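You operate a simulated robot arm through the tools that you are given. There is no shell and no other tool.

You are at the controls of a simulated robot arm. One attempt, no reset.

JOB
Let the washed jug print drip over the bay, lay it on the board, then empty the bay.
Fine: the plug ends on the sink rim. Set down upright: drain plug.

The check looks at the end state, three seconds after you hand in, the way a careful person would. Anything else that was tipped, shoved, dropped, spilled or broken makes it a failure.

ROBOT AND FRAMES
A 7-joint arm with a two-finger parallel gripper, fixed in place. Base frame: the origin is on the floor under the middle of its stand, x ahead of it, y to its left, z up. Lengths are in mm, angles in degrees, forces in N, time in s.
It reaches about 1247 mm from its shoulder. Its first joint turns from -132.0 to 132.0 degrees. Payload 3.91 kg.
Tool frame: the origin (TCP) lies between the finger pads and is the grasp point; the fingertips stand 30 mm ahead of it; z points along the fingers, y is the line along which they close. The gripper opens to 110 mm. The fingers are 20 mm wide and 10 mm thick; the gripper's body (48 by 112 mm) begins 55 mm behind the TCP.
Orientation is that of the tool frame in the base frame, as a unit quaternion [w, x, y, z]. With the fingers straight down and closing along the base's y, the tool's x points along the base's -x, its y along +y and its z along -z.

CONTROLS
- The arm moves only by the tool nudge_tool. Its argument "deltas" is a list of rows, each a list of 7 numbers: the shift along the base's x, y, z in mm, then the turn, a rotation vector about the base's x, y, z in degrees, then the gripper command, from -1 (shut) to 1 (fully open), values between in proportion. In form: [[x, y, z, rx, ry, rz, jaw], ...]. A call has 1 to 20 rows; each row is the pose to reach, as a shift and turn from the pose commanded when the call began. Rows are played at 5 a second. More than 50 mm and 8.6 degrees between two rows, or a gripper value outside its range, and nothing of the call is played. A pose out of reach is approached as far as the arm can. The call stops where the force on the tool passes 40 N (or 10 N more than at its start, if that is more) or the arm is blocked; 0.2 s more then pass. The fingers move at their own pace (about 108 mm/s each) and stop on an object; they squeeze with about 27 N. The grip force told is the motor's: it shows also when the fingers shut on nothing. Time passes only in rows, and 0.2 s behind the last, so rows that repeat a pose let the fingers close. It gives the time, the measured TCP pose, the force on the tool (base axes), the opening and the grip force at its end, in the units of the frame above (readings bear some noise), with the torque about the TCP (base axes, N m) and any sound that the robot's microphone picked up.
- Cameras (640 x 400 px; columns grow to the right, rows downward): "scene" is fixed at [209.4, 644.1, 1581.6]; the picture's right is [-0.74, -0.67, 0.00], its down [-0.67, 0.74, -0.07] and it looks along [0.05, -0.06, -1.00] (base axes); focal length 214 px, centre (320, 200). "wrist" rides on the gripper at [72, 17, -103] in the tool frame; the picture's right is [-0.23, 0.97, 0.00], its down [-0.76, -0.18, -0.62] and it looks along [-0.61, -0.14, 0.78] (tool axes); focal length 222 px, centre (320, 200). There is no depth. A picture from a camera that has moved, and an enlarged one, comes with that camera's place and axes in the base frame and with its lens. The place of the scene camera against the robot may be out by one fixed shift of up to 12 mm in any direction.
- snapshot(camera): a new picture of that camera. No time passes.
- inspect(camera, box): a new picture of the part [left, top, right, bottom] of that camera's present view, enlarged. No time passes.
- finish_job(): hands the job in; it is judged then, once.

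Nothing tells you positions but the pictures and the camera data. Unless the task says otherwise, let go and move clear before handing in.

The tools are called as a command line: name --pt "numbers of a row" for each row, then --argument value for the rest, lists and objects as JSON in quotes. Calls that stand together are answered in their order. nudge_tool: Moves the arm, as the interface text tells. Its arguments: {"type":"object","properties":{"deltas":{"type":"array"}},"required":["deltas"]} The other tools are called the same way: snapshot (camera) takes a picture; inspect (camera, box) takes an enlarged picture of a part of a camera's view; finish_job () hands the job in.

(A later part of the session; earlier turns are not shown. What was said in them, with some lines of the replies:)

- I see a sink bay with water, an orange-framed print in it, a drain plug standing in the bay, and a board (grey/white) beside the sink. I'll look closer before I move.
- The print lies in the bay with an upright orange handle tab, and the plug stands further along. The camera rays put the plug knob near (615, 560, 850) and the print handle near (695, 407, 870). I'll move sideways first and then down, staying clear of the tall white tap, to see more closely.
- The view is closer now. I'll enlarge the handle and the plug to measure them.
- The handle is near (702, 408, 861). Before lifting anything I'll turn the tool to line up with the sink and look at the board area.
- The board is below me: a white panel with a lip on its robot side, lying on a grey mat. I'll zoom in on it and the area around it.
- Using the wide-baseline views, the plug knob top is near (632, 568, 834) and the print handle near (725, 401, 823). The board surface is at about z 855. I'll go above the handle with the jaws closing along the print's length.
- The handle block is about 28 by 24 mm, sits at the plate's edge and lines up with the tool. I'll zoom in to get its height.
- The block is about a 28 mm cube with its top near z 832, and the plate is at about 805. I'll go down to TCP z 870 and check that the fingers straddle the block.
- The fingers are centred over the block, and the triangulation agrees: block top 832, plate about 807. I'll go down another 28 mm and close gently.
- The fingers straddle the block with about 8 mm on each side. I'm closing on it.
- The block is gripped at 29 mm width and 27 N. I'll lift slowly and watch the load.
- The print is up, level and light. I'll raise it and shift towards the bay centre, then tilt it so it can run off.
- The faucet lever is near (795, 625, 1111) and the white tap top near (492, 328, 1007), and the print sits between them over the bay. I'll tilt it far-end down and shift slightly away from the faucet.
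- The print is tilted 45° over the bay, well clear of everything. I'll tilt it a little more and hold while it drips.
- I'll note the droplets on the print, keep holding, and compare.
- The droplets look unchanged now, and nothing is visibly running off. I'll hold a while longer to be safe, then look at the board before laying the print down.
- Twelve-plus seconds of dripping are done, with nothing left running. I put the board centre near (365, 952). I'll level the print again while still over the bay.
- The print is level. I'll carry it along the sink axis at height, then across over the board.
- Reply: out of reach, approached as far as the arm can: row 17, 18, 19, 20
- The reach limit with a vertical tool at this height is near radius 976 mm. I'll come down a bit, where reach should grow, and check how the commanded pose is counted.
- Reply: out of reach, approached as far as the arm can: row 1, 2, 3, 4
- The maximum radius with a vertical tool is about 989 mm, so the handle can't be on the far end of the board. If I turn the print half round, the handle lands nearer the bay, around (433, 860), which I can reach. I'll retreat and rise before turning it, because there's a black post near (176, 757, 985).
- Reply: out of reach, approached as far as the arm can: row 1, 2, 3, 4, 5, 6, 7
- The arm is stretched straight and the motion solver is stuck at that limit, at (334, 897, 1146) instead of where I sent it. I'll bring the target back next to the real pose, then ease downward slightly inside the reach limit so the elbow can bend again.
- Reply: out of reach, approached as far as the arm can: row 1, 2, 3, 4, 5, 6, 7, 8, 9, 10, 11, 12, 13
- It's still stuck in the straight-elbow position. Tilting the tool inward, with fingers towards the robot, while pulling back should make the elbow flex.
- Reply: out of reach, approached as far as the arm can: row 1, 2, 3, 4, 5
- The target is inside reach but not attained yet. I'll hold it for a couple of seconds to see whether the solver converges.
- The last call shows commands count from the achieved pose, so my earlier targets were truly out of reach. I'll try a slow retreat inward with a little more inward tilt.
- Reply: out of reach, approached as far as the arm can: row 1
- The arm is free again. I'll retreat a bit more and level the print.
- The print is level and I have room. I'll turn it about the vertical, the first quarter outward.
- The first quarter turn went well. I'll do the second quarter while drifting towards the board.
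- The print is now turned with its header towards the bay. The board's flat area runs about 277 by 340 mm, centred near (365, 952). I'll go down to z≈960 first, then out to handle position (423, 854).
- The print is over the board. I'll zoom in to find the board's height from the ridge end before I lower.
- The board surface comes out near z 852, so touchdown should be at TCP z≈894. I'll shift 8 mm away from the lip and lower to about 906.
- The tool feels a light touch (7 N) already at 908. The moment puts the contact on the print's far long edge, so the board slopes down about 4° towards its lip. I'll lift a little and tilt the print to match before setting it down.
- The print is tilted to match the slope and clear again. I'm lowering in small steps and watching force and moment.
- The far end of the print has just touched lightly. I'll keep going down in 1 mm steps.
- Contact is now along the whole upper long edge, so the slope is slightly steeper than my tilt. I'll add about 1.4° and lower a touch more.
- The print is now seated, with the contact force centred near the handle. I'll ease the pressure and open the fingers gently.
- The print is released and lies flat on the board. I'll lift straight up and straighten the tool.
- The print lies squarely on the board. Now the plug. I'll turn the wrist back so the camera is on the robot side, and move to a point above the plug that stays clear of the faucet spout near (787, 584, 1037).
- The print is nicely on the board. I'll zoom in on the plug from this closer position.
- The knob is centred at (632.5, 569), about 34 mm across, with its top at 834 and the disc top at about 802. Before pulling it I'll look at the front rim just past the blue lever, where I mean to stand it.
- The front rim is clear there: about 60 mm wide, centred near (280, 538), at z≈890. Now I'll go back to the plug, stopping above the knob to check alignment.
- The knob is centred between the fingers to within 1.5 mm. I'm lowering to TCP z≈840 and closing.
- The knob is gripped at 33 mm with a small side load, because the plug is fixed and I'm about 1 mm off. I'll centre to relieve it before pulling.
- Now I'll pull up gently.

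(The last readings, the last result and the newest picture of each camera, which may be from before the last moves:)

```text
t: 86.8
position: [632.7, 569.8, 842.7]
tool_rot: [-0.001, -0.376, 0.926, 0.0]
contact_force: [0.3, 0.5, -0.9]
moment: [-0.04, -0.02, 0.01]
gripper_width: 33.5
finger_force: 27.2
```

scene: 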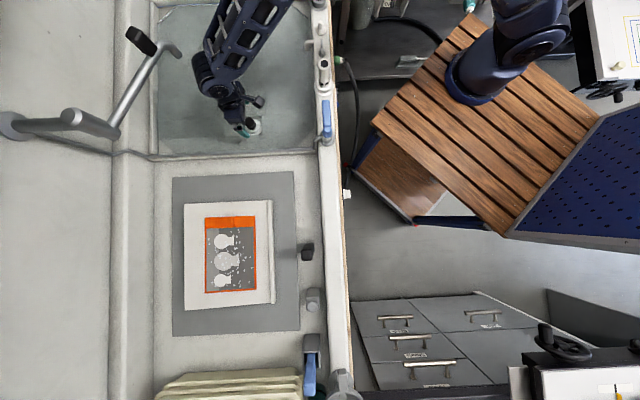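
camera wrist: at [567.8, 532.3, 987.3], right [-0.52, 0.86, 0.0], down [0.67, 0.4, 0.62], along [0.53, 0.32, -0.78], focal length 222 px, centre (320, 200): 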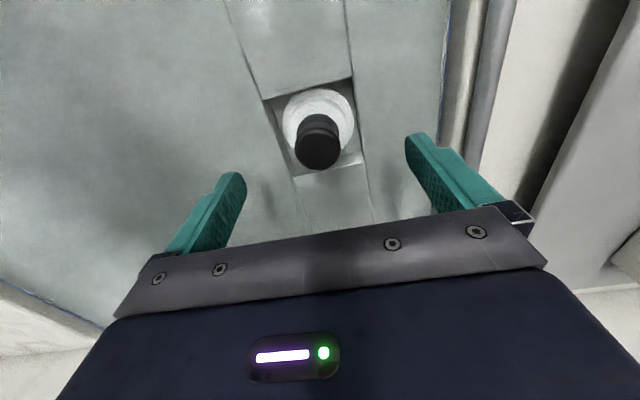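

nudge_tool --pt "0 0 3 0 0 0 -1" --pt "0 0 6 0 0 0 -1" --pt "0 0 10 0 0 0 -1" --pt "0 0 15 0 0 0 -1" --pt "0 0 20 0 0 0 -1"

inspect --camera "wrist" --box '[200, 60, 440, 220]'

inspect --camera "scene" --box '[140, 0, 350, 170]'

```text
t: 88.0
position: [633.4, 569.9, 863.7]
tool_rot: [0.0, -0.377, 0.926, 0.0]
contact_force: [-0.1, 0.0, -0.5]
moment: [0.04, -0.02, 0.04]
gripper_width: 33.5
finger_force: 27.1
```

```text
2.50 times, centred on (320, 140) of wrist
camera zoom: at [569.8, 530.5, 967.4], right [-0.52, 0.86, 0.0], down [0.67, 0.4, 0.62], along [0.53, 0.32, -0.78], focal length 555 px, centre (320, 350)
```

zoom: 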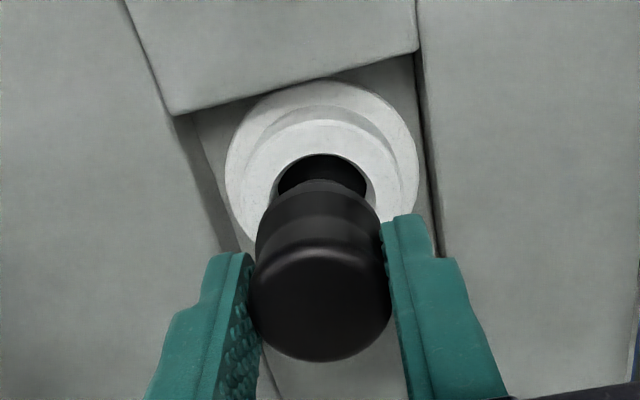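

```text
2.35 times, centred on (245, 85) of scene
camera zoom: at [209.4, 644.1, 1581.6], right [-0.74, -0.67, 0.0], down [-0.67, 0.74, -0.07], along [0.05, -0.06, -1.0], focal length 505 px, centre (496, 471)
```

zoom: 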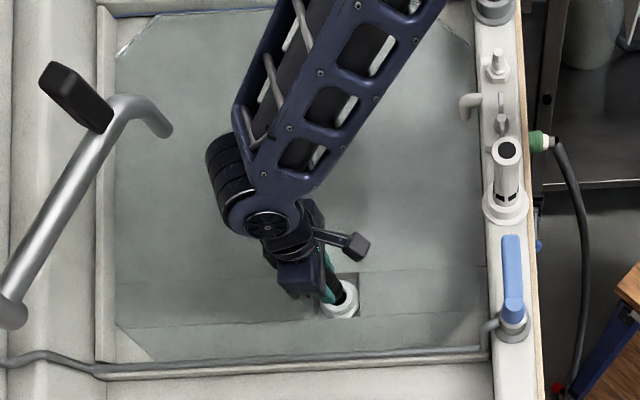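

The black plug is coming out and the white seat stays behind with an open hole. I'll keep lifting and look at the plug's shape.

nudge_tool --pt "0 0 10 0 0 0 -1" --pt "0 0 25 0 0 0 -1" --pt "0 0 45 0 0 0 -1" --pt "0 0 65 0 0 0 -1" --pt "0 0 90 0 0 0 -1" --pt "0 0 115 0 0 0 -1" --pt "0 0 135 0 0 0 -1" --pt "0 0 135 0 0 0 -1" --pt "0 0 135 0 0 0 -1"

snapshot --camera "wrist"

inspect --camera "wrist" --box '[220, 60, 420, 220]'

inspect --camera "scene" --box '[200, 80, 300, 150]'

```text
t: 90.0
position: [633.7, 568.5, 996.8]
tool_rot: [-0.001, -0.376, 0.927, 0.001]
contact_force: [-0.8, 0.1, 0.1]
moment: [0.01, 0.04, -0.01]
gripper_width: 33.6
finger_force: 26.7
```

```text
taken
camera wrist: at [569.8, 529.6, 1101.0], right [-0.52, 0.86, 0.0], down [0.67, 0.4, 0.62], along [0.53, 0.32, -0.78], focal length 222 px, centre (320, 200)
```

wrist: 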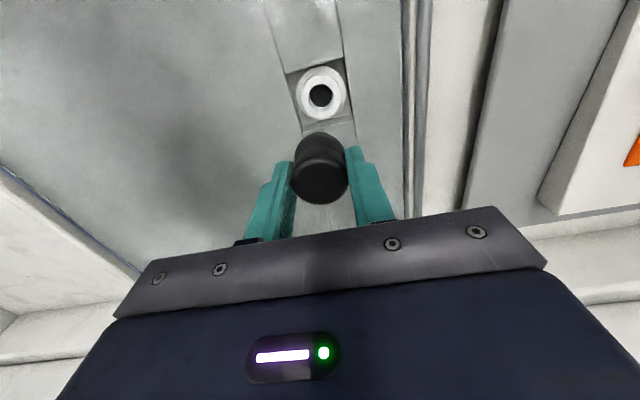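

```text
2.50 times, centred on (320, 140) of wrist
camera zoom: at [569.8, 529.6, 1101.0], right [-0.52, 0.86, 0.0], down [0.67, 0.4, 0.62], along [0.53, 0.32, -0.78], focal length 555 px, centre (320, 350)
```

zoom: 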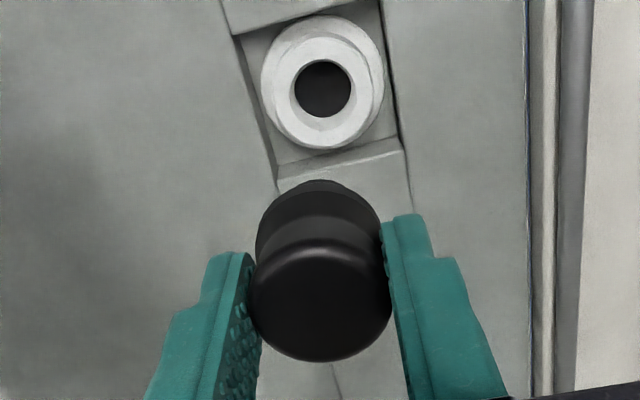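

```text
5.71 times, centred on (250, 115) of scene
camera zoom: at [209.4, 644.1, 1581.6], right [-0.74, -0.67, 0.0], down [-0.67, 0.74, -0.07], along [0.05, -0.06, -1.0], focal length 1226 px, centre (720, 686)
```

zoom: 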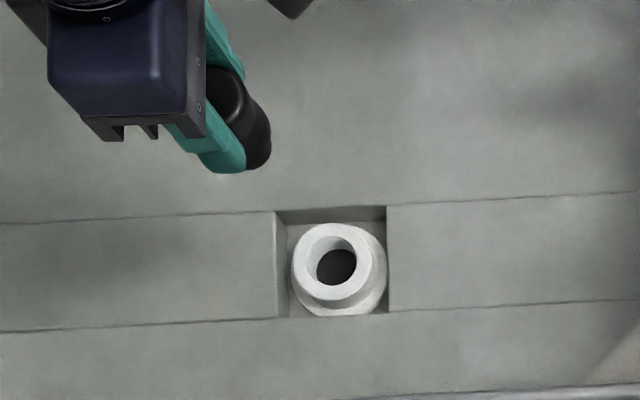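

The plug is the black piece, standing free in the grip. I need its bottom height relative to the grip, so I'll zoom from the scene camera.

inspect --camera "scene" --box '[225, 85, 255, 115]'

inspect --camera "wrist" --box '[280, 120, 360, 210]'

```text
13.33 times, centred on (240, 100) of scene
camera zoom: at [209.4, 644.1, 1581.6], right [-0.74, -0.67, 0.0], down [-0.67, 0.74, -0.07], along [0.05, -0.06, -1.0], focal length 2860 px, centre (1387, 1533)
```

zoom: 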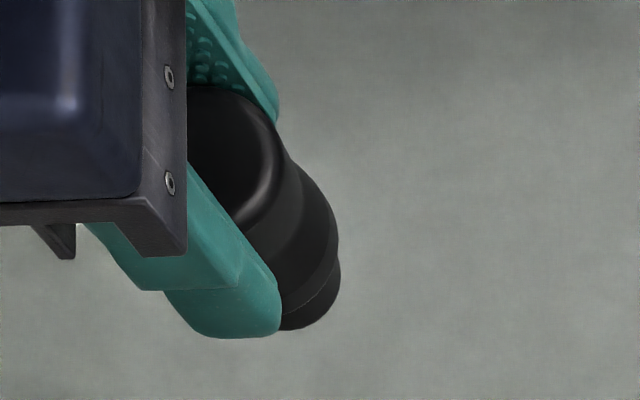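

```text
4.44 times, centred on (320, 165) of wrist
camera zoom: at [569.8, 529.6, 1101.0], right [-0.52, 0.86, 0.0], down [0.67, 0.4, 0.62], along [0.53, 0.32, -0.78], focal length 987 px, centre (320, 356)
```

zoom: 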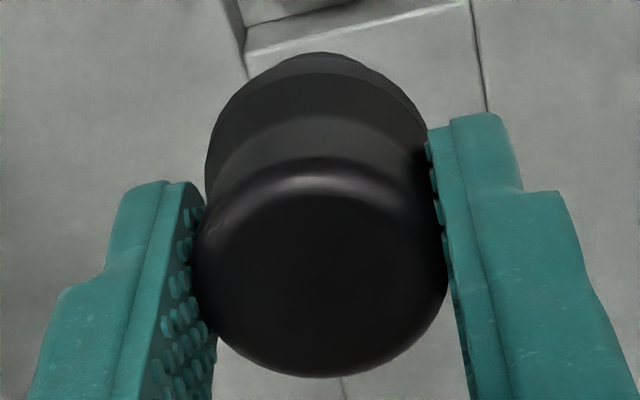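

The plug's bottom should be about 53 mm below the TCP, so touchdown on the rim should come near TCP z≈943. I'll carry it up and over to the clear spot on the front rim.

nudge_tool --pt "0 0 20 0 0 0 -1" --pt "0 0 45 0 0 0 -1" --pt "0 0 70 0 0 0 -1" --pt "-15 -1 85 0 0 0 -1" --pt "-45 -4 85 0 0 0 -1" --pt "-80 -7 85 0 0 0 -1" --pt "-115 -10 85 0 0 0 -1" --pt "-150 -13 85 0 0 0 -1" --pt "-185 -16 85 0 0 0 -1" --pt "-220 -19 85 0 0 0 -1" --pt "-255 -22 85 0 0 0 -1" --pt "-290 -25 85 0 0 0 -1" --pt "-320 -28 85 0 0 0 -1" --pt "-340 -30 85 0 0 0 -1" --pt "-353 -31 85 0 0 0 -1" --pt "-353 -31 60 0 0 0 -1" --pt "-353 -31 35 0 0 0 -1" --pt "-353 -31 15 0 0 0 -1" --pt "-353 -31 5 0 0 0 -1" --pt "-353 -31 5 0 0 0 -1"

snapshot --camera "wrist"

inspect --camera "wrist" --box '[200, 50, 440, 220]'

inspect --camera "scene" --box '[270, 110, 390, 220]'

```text
t: 94.2
position: [278.2, 536.9, 1003.9]
tool_rot: [-0.001, -0.377, 0.926, 0.001]
contact_force: [-0.3, -0.2, 0.0]
moment: [-0.02, 0.03, -0.01]
gripper_width: 33.8
finger_force: 26.6
```

```text
taken
camera wrist: at [215.3, 498.2, 1108.3], right [-0.52, 0.86, 0.0], down [0.67, 0.4, 0.62], along [0.53, 0.32, -0.78], focal length 222 px, centre (320, 200)
```

wrist: 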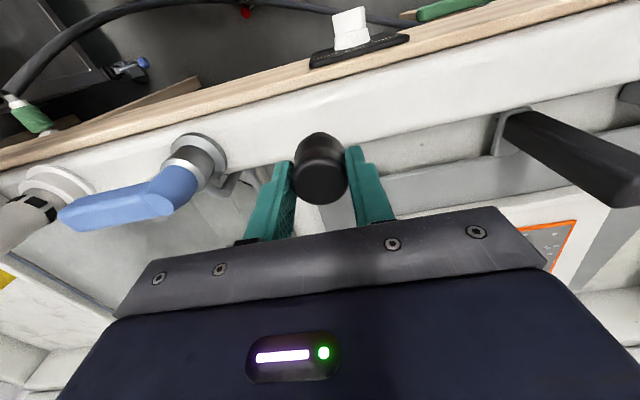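

```text
2.35 times, centred on (320, 135) of wrist
camera zoom: at [215.3, 498.2, 1108.3], right [-0.52, 0.86, 0.0], down [0.67, 0.4, 0.62], along [0.53, 0.32, -0.78], focal length 523 px, centre (320, 353)
```

zoom: 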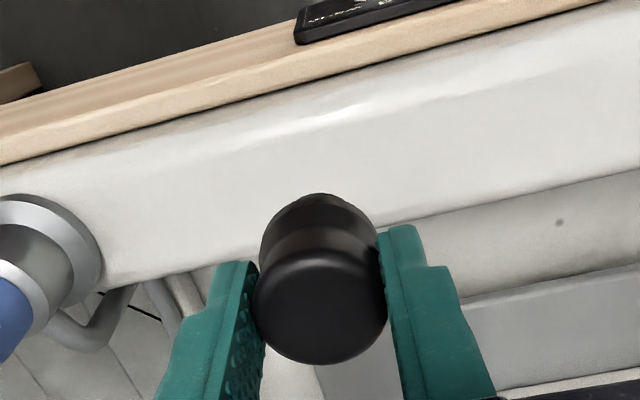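

```text
3.64 times, centred on (330, 165) of scene
camera zoom: at [209.4, 644.1, 1581.6], right [-0.74, -0.67, 0.0], down [-0.67, 0.74, -0.07], along [0.05, -0.06, -1.0], focal length 780 px, centre (284, 327)
```

zoom: 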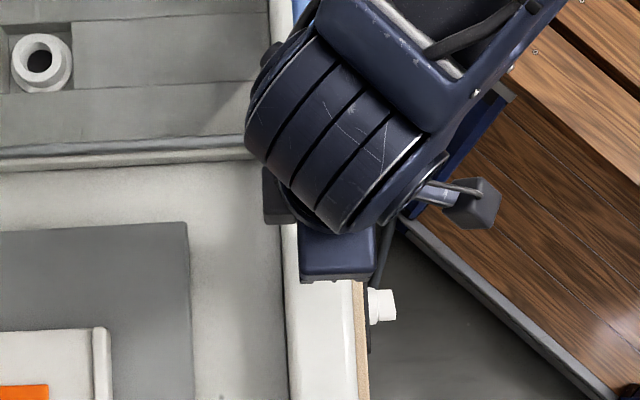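

The plug is over the middle of the rim. I'll shift a few millimetres inward to the flattest part and start lowering.

nudge_tool --pt "1 1 -10 0 0 0 -1" --pt "2 2 -20 0 0 0 -1" --pt "3 3 -30 0 0 0 -1" --pt "3 3 -38 0 0 0 -1" --pt "3 3 -42 0 0 0 -1" --pt "3 3 -42 0 0 0 -1"

inspect --camera "wrist" --box '[200, 50, 440, 220]'

```text
t: 95.6
position: [281.2, 541.1, 961.5]
tool_rot: [-0.002, -0.377, 0.926, 0.001]
contact_force: [0.1, 0.0, -0.9]
moment: [-0.02, 0.03, 0.01]
gripper_width: 33.5
finger_force: 27.4
```

```text
2.35 times, centred on (320, 135) of wrist
camera zoom: at [218.2, 501.9, 1065.2], right [-0.52, 0.86, 0.0], down [0.67, 0.4, 0.62], along [0.53, 0.32, -0.78], focal length 523 px, centre (320, 353)
```

zoom: 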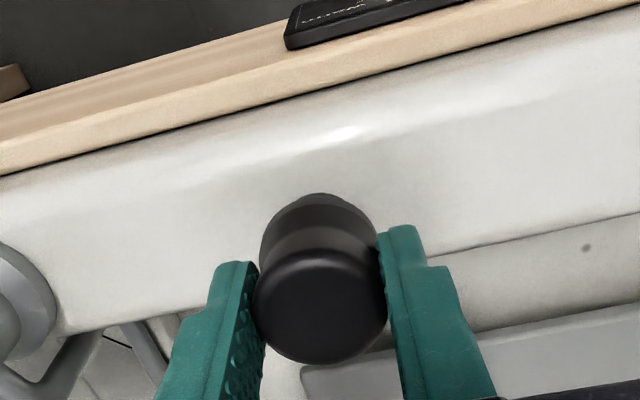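

nudge_tool --pt "0 0 -2 0 0 0 -1" --pt "0 0 -4 0 0 0 -1" --pt "0 0 -6 0 0 0 -1" --pt "0 0 -8 0 0 0 -1"

```text
t: 96.6
position: [284.4, 541.2, 954.8]
tool_rot: [0.0, -0.377, 0.926, 0.001]
contact_force: [3.3, -2.1, 25.2]
moment: [-0.06, -0.15, 0.01]
gripper_width: 33.8
finger_force: 26.7
```

Contact, with the plug's base pressing at 25 N close to its axis. I'll ease up a little before releasing.

nudge_tool --pt "0 0 1 0 0 0 -1" --pt "0 0 1 0 0 0 -1"

```text
t: 97.2
position: [281.3, 541.3, 954.8]
tool_rot: [-0.001, -0.377, 0.926, 0.001]
contact_force: [1.2, 3.4, 22.7]
moment: [0.15, -0.11, 0.03]
gripper_width: 33.3
finger_force: 27.1
```

nudge_tool --pt "0 0 0.7 0 0 0 -1" --pt "0 0 1.2 0 0 0 -1" --pt "0 0 1.2 0 0 0 -1"

inspect --camera "wrist" --box '[200, 50, 440, 220]'

```text
t: 98.0
position: [283.1, 541.9, 955.2]
tool_rot: [-0.001, -0.377, 0.926, -0.001]
contact_force: [-0.4, 0.2, 0.0]
moment: [0.01, -0.01, 0.02]
gripper_width: 33.4
finger_force: 26.2
```

```text
2.35 times, centred on (320, 135) of wrist
camera zoom: at [218.4, 502.8, 1059.2], right [-0.52, 0.86, 0.0], down [0.67, 0.41, 0.62], along [0.53, 0.32, -0.78], focal length 523 px, centre (320, 353)
```

zoom: 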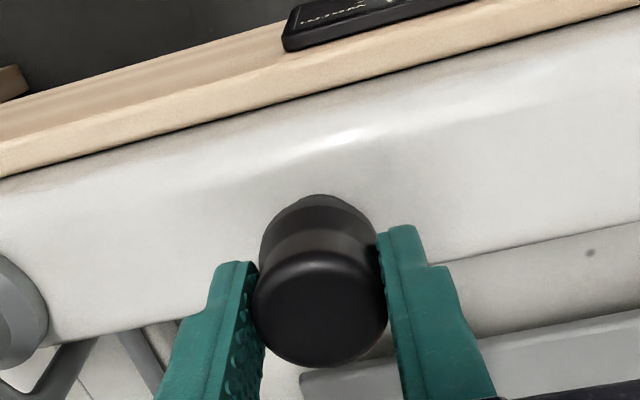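

nudge_tool --pt "0 0 -0.5 0 0 0 -1" --pt "0 0 -0.5 0 0 0 -1"

```text
t: 98.6
position: [283.0, 541.6, 954.8]
tool_rot: [-0.002, -0.377, 0.926, 0.001]
contact_force: [-0.3, -1.3, -0.7]
moment: [0.01, 0.02, 0.0]
gripper_width: 33.7
finger_force: 27.5
```

nudge_tool --pt "0 0 -0.6 0 0 0 -1" --pt "0 0 -0.6 0 0 0 -1"

```text
t: 99.2
position: [283.9, 541.8, 955.0]
tool_rot: [-0.001, -0.377, 0.926, 0.001]
contact_force: [-0.1, 0.1, -0.1]
moment: [0.0, 0.01, -0.01]
gripper_width: 33.8
finger_force: 27.3
```

nudge_tool --pt "0 0 -0.5 0 0 0 -1" --pt "0 0 -0.5 0 0 0 -1"

```text
t: 99.8
position: [283.4, 542.7, 954.1]
tool_rot: [0.001, -0.376, 0.927, 0.001]
contact_force: [-0.3, -0.4, 3.2]
moment: [-0.03, 0.0, -0.01]
gripper_width: 33.7
finger_force: 27.4
```

The plug is resting lightly on the rim at about 4 N, with no moment. I'm opening the fingers slowly.

nudge_tool --pt "0 0 0 0 0 0 -0.36" --pt "0 0 0 0 0 0 -0.3" --pt "0 0 0 0 0 0 -0.2" --pt "0 0 0 0 0 0 0" --pt "0 0 0 0 0 0 0.1" --pt "0 0 0 0 0 0 0.1"

inspect --camera "wrist" --box '[200, 50, 440, 220]'

```text
t: 101.2
position: [282.7, 542.4, 954.8]
tool_rot: [-0.002, -0.377, 0.926, 0.001]
contact_force: [0.3, 0.2, 0.3]
moment: [-0.03, -0.01, 0.0]
gripper_width: 60.6
finger_force: 0.1
```

```text
2.35 times, centred on (320, 135) of wrist
camera zoom: at [219.0, 503.7, 1058.6], right [-0.52, 0.86, 0.0], down [0.67, 0.4, 0.62], along [0.53, 0.32, -0.78], focal length 523 px, centre (320, 353)
```

zoom: 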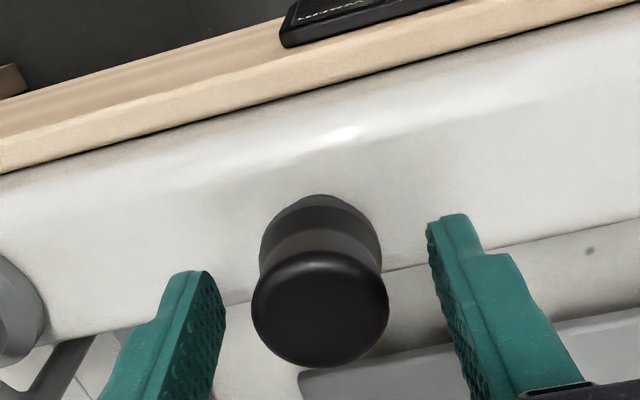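

The plug stands on its own. I'll back straight up and check it.

nudge_tool --pt "0 0 6 0 0 0 0.1" --pt "0 0 14 0 0 0 0.1" --pt "0 0 24 0 0 0 0.1" --pt "0 0 38 0 0 0 0.1" --pt "0 0 55 0 0 0 0.1" --pt "0 0 75 0 0 0 0.1" --pt "0 0 100 0 0 0 0.1" --pt "0 0 125 0 0 0 0.1" --pt "0 0 125 0 0 0 0.1"

snapshot --camera "wrist"

inspect --camera "wrist" --box '[240, 40, 400, 160]'

snapshot --camera "scene"

```text
t: 103.2
position: [282.3, 544.3, 1080.0]
tool_rot: [-0.002, -0.377, 0.926, 0.0]
contact_force: [0.1, -0.7, 0.3]
moment: [0.0, 0.01, 0.02]
gripper_width: 60.2
finger_force: 0.1
```

```text
taken
camera wrist: at [218.6, 505.6, 1184.1], right [-0.52, 0.86, 0.0], down [0.67, 0.4, 0.62], along [0.53, 0.32, -0.78], focal length 222 px, centre (320, 200)
```

wrist: 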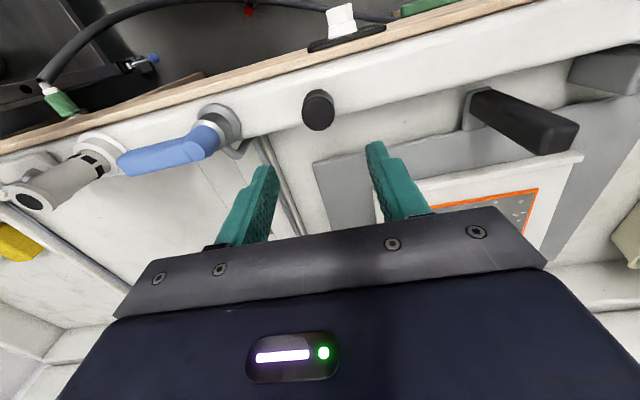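

```text
3.33 times, centred on (320, 100) of wrist
camera zoom: at [218.6, 505.6, 1184.1], right [-0.52, 0.86, 0.0], down [0.67, 0.4, 0.62], along [0.53, 0.32, -0.78], focal length 740 px, centre (320, 533)
```

zoom: 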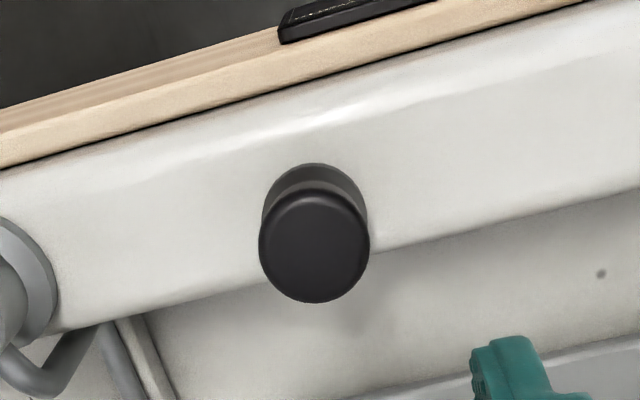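

```text
taken
```

scene: 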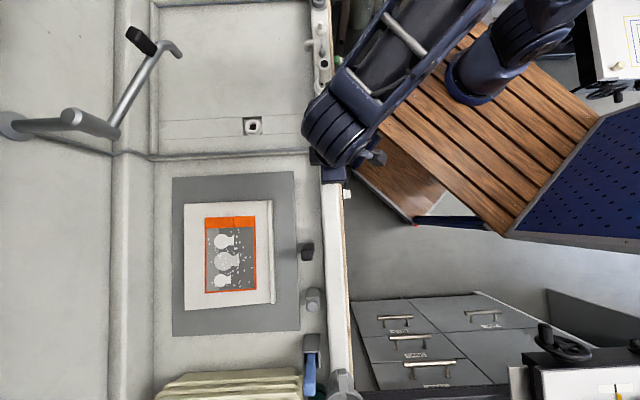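

The bay has drained, the plug stands on the rim and the print lies on the board. I'll move the arm clear and check everything once more.

nudge_tool --pt "0 0 30 0 0 0 0.1" --pt "0 0 65 0 0 0 0.1" --pt "10 5 100 0 0 0 0.1" --pt "40 10 120 0 0 0 0.1" --pt "80 15 120 0 0 0 0.1" --pt "120 15 120 0 0 0 0.1" --pt "160 10 120 0 0 0 0.1" --pt "200 0 120 0 0 0 0.1" --pt "240 -10 120 0 0 0 0.1" --pt "270 -20 120 0 0 0 0.1" --pt "270 -20 120 0 0 0 0.1"

snapshot --camera "scene"

inspect --camera "scene" --box '[290, 120, 370, 210]'

inspect --camera "scene" --box '[140, 0, 350, 340]'

snapshot --camera "wrist"

```text
t: 105.6
position: [553.9, 521.4, 1200.3]
tool_rot: [-0.001, -0.377, 0.926, 0.001]
contact_force: [-0.9, 0.0, -0.4]
moment: [0.03, 0.0, 0.05]
gripper_width: 60.4
finger_force: 0.1
```

```text
taken
```

scene: 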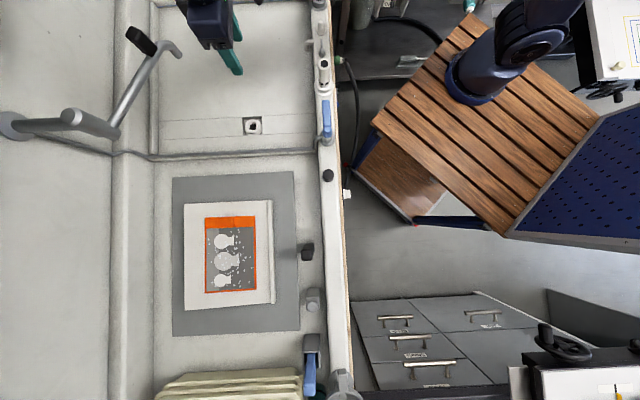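

```text
4.44 times, centred on (330, 165) of scene
camera zoom: at [209.4, 644.1, 1581.6], right [-0.74, -0.67, 0.0], down [-0.67, 0.74, -0.07], along [0.05, -0.06, -1.0], focal length 953 px, centre (276, 356)
```

zoom: 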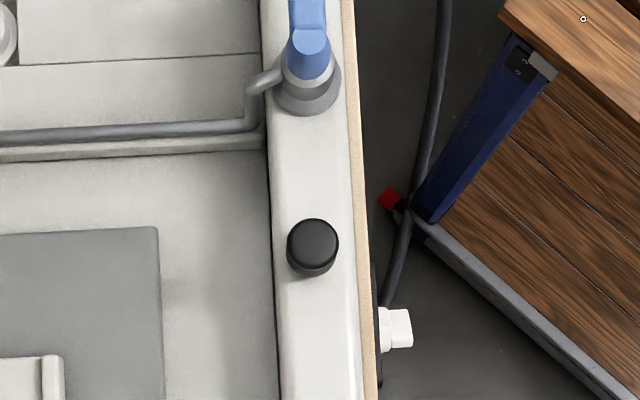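

```text
1.18 times, centred on (245, 170) of scene
camera zoom: at [209.4, 644.1, 1581.6], right [-0.74, -0.67, 0.0], down [-0.67, 0.74, -0.07], along [0.05, -0.06, -1.0], focal length 252 px, centre (408, 235)
```

zoom: 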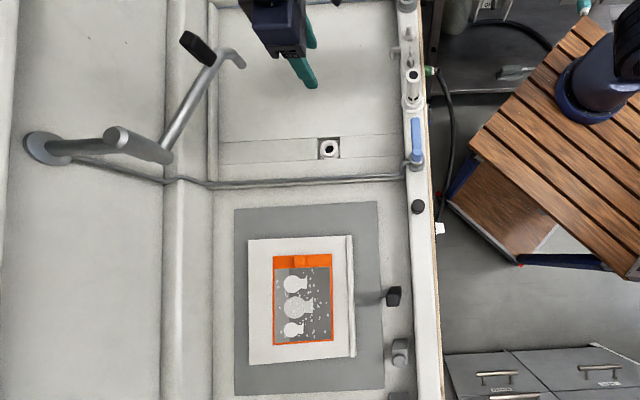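

```text
taken
camera wrist: at [489.9, 482.6, 1304.1], right [-0.52, 0.86, 0.0], down [0.67, 0.4, 0.62], along [0.53, 0.32, -0.78], focal length 222 px, centre (320, 200)
```

wrist: 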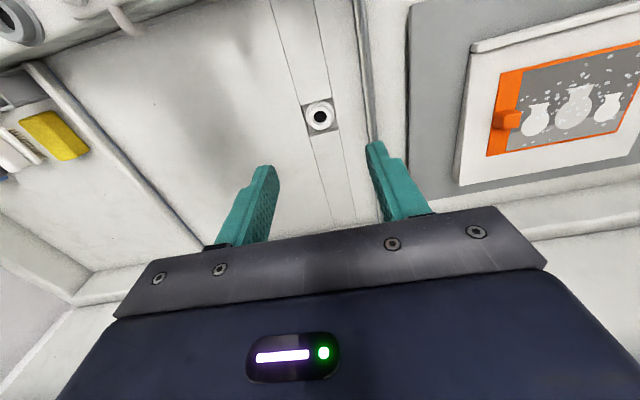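

The bay is drained and light-coloured, its hole is open, and nothing is left in it. The print lies flat within the board, the plug stands upright on the front rim, and the arm is clear with the gripper empty. I'm handing in.

finish_job

```text
The job is handed in.
```

The job is handed in. The jug print is on the board, the bay is drained, and the plug is upright on the sink rim. I have no check result yet.

- **Print:** I held it tilted over the bay for about 12 seconds. It then went down flat on the board, inside the edges and clear of the lip. I saw no drops fall, and the droplets on its surface looked the same before and after.
- **Turned round:** The arm could not reach far enough to keep the print as it was, so it lies with its handle towards the bay. The arm locked at full stretch for a few seconds over the board, but nothing was dropped or touched.
- **Bay:** With the plug out, the water drained. The last pictures show an empty bay with the drain hole open.
- **Plug:** It stands on the front rim, just past the blue lever. I took "sink rim" to mean that strip.

The last pictures show nothing else moved or knocked over. The gripper is empty and clear of everything.
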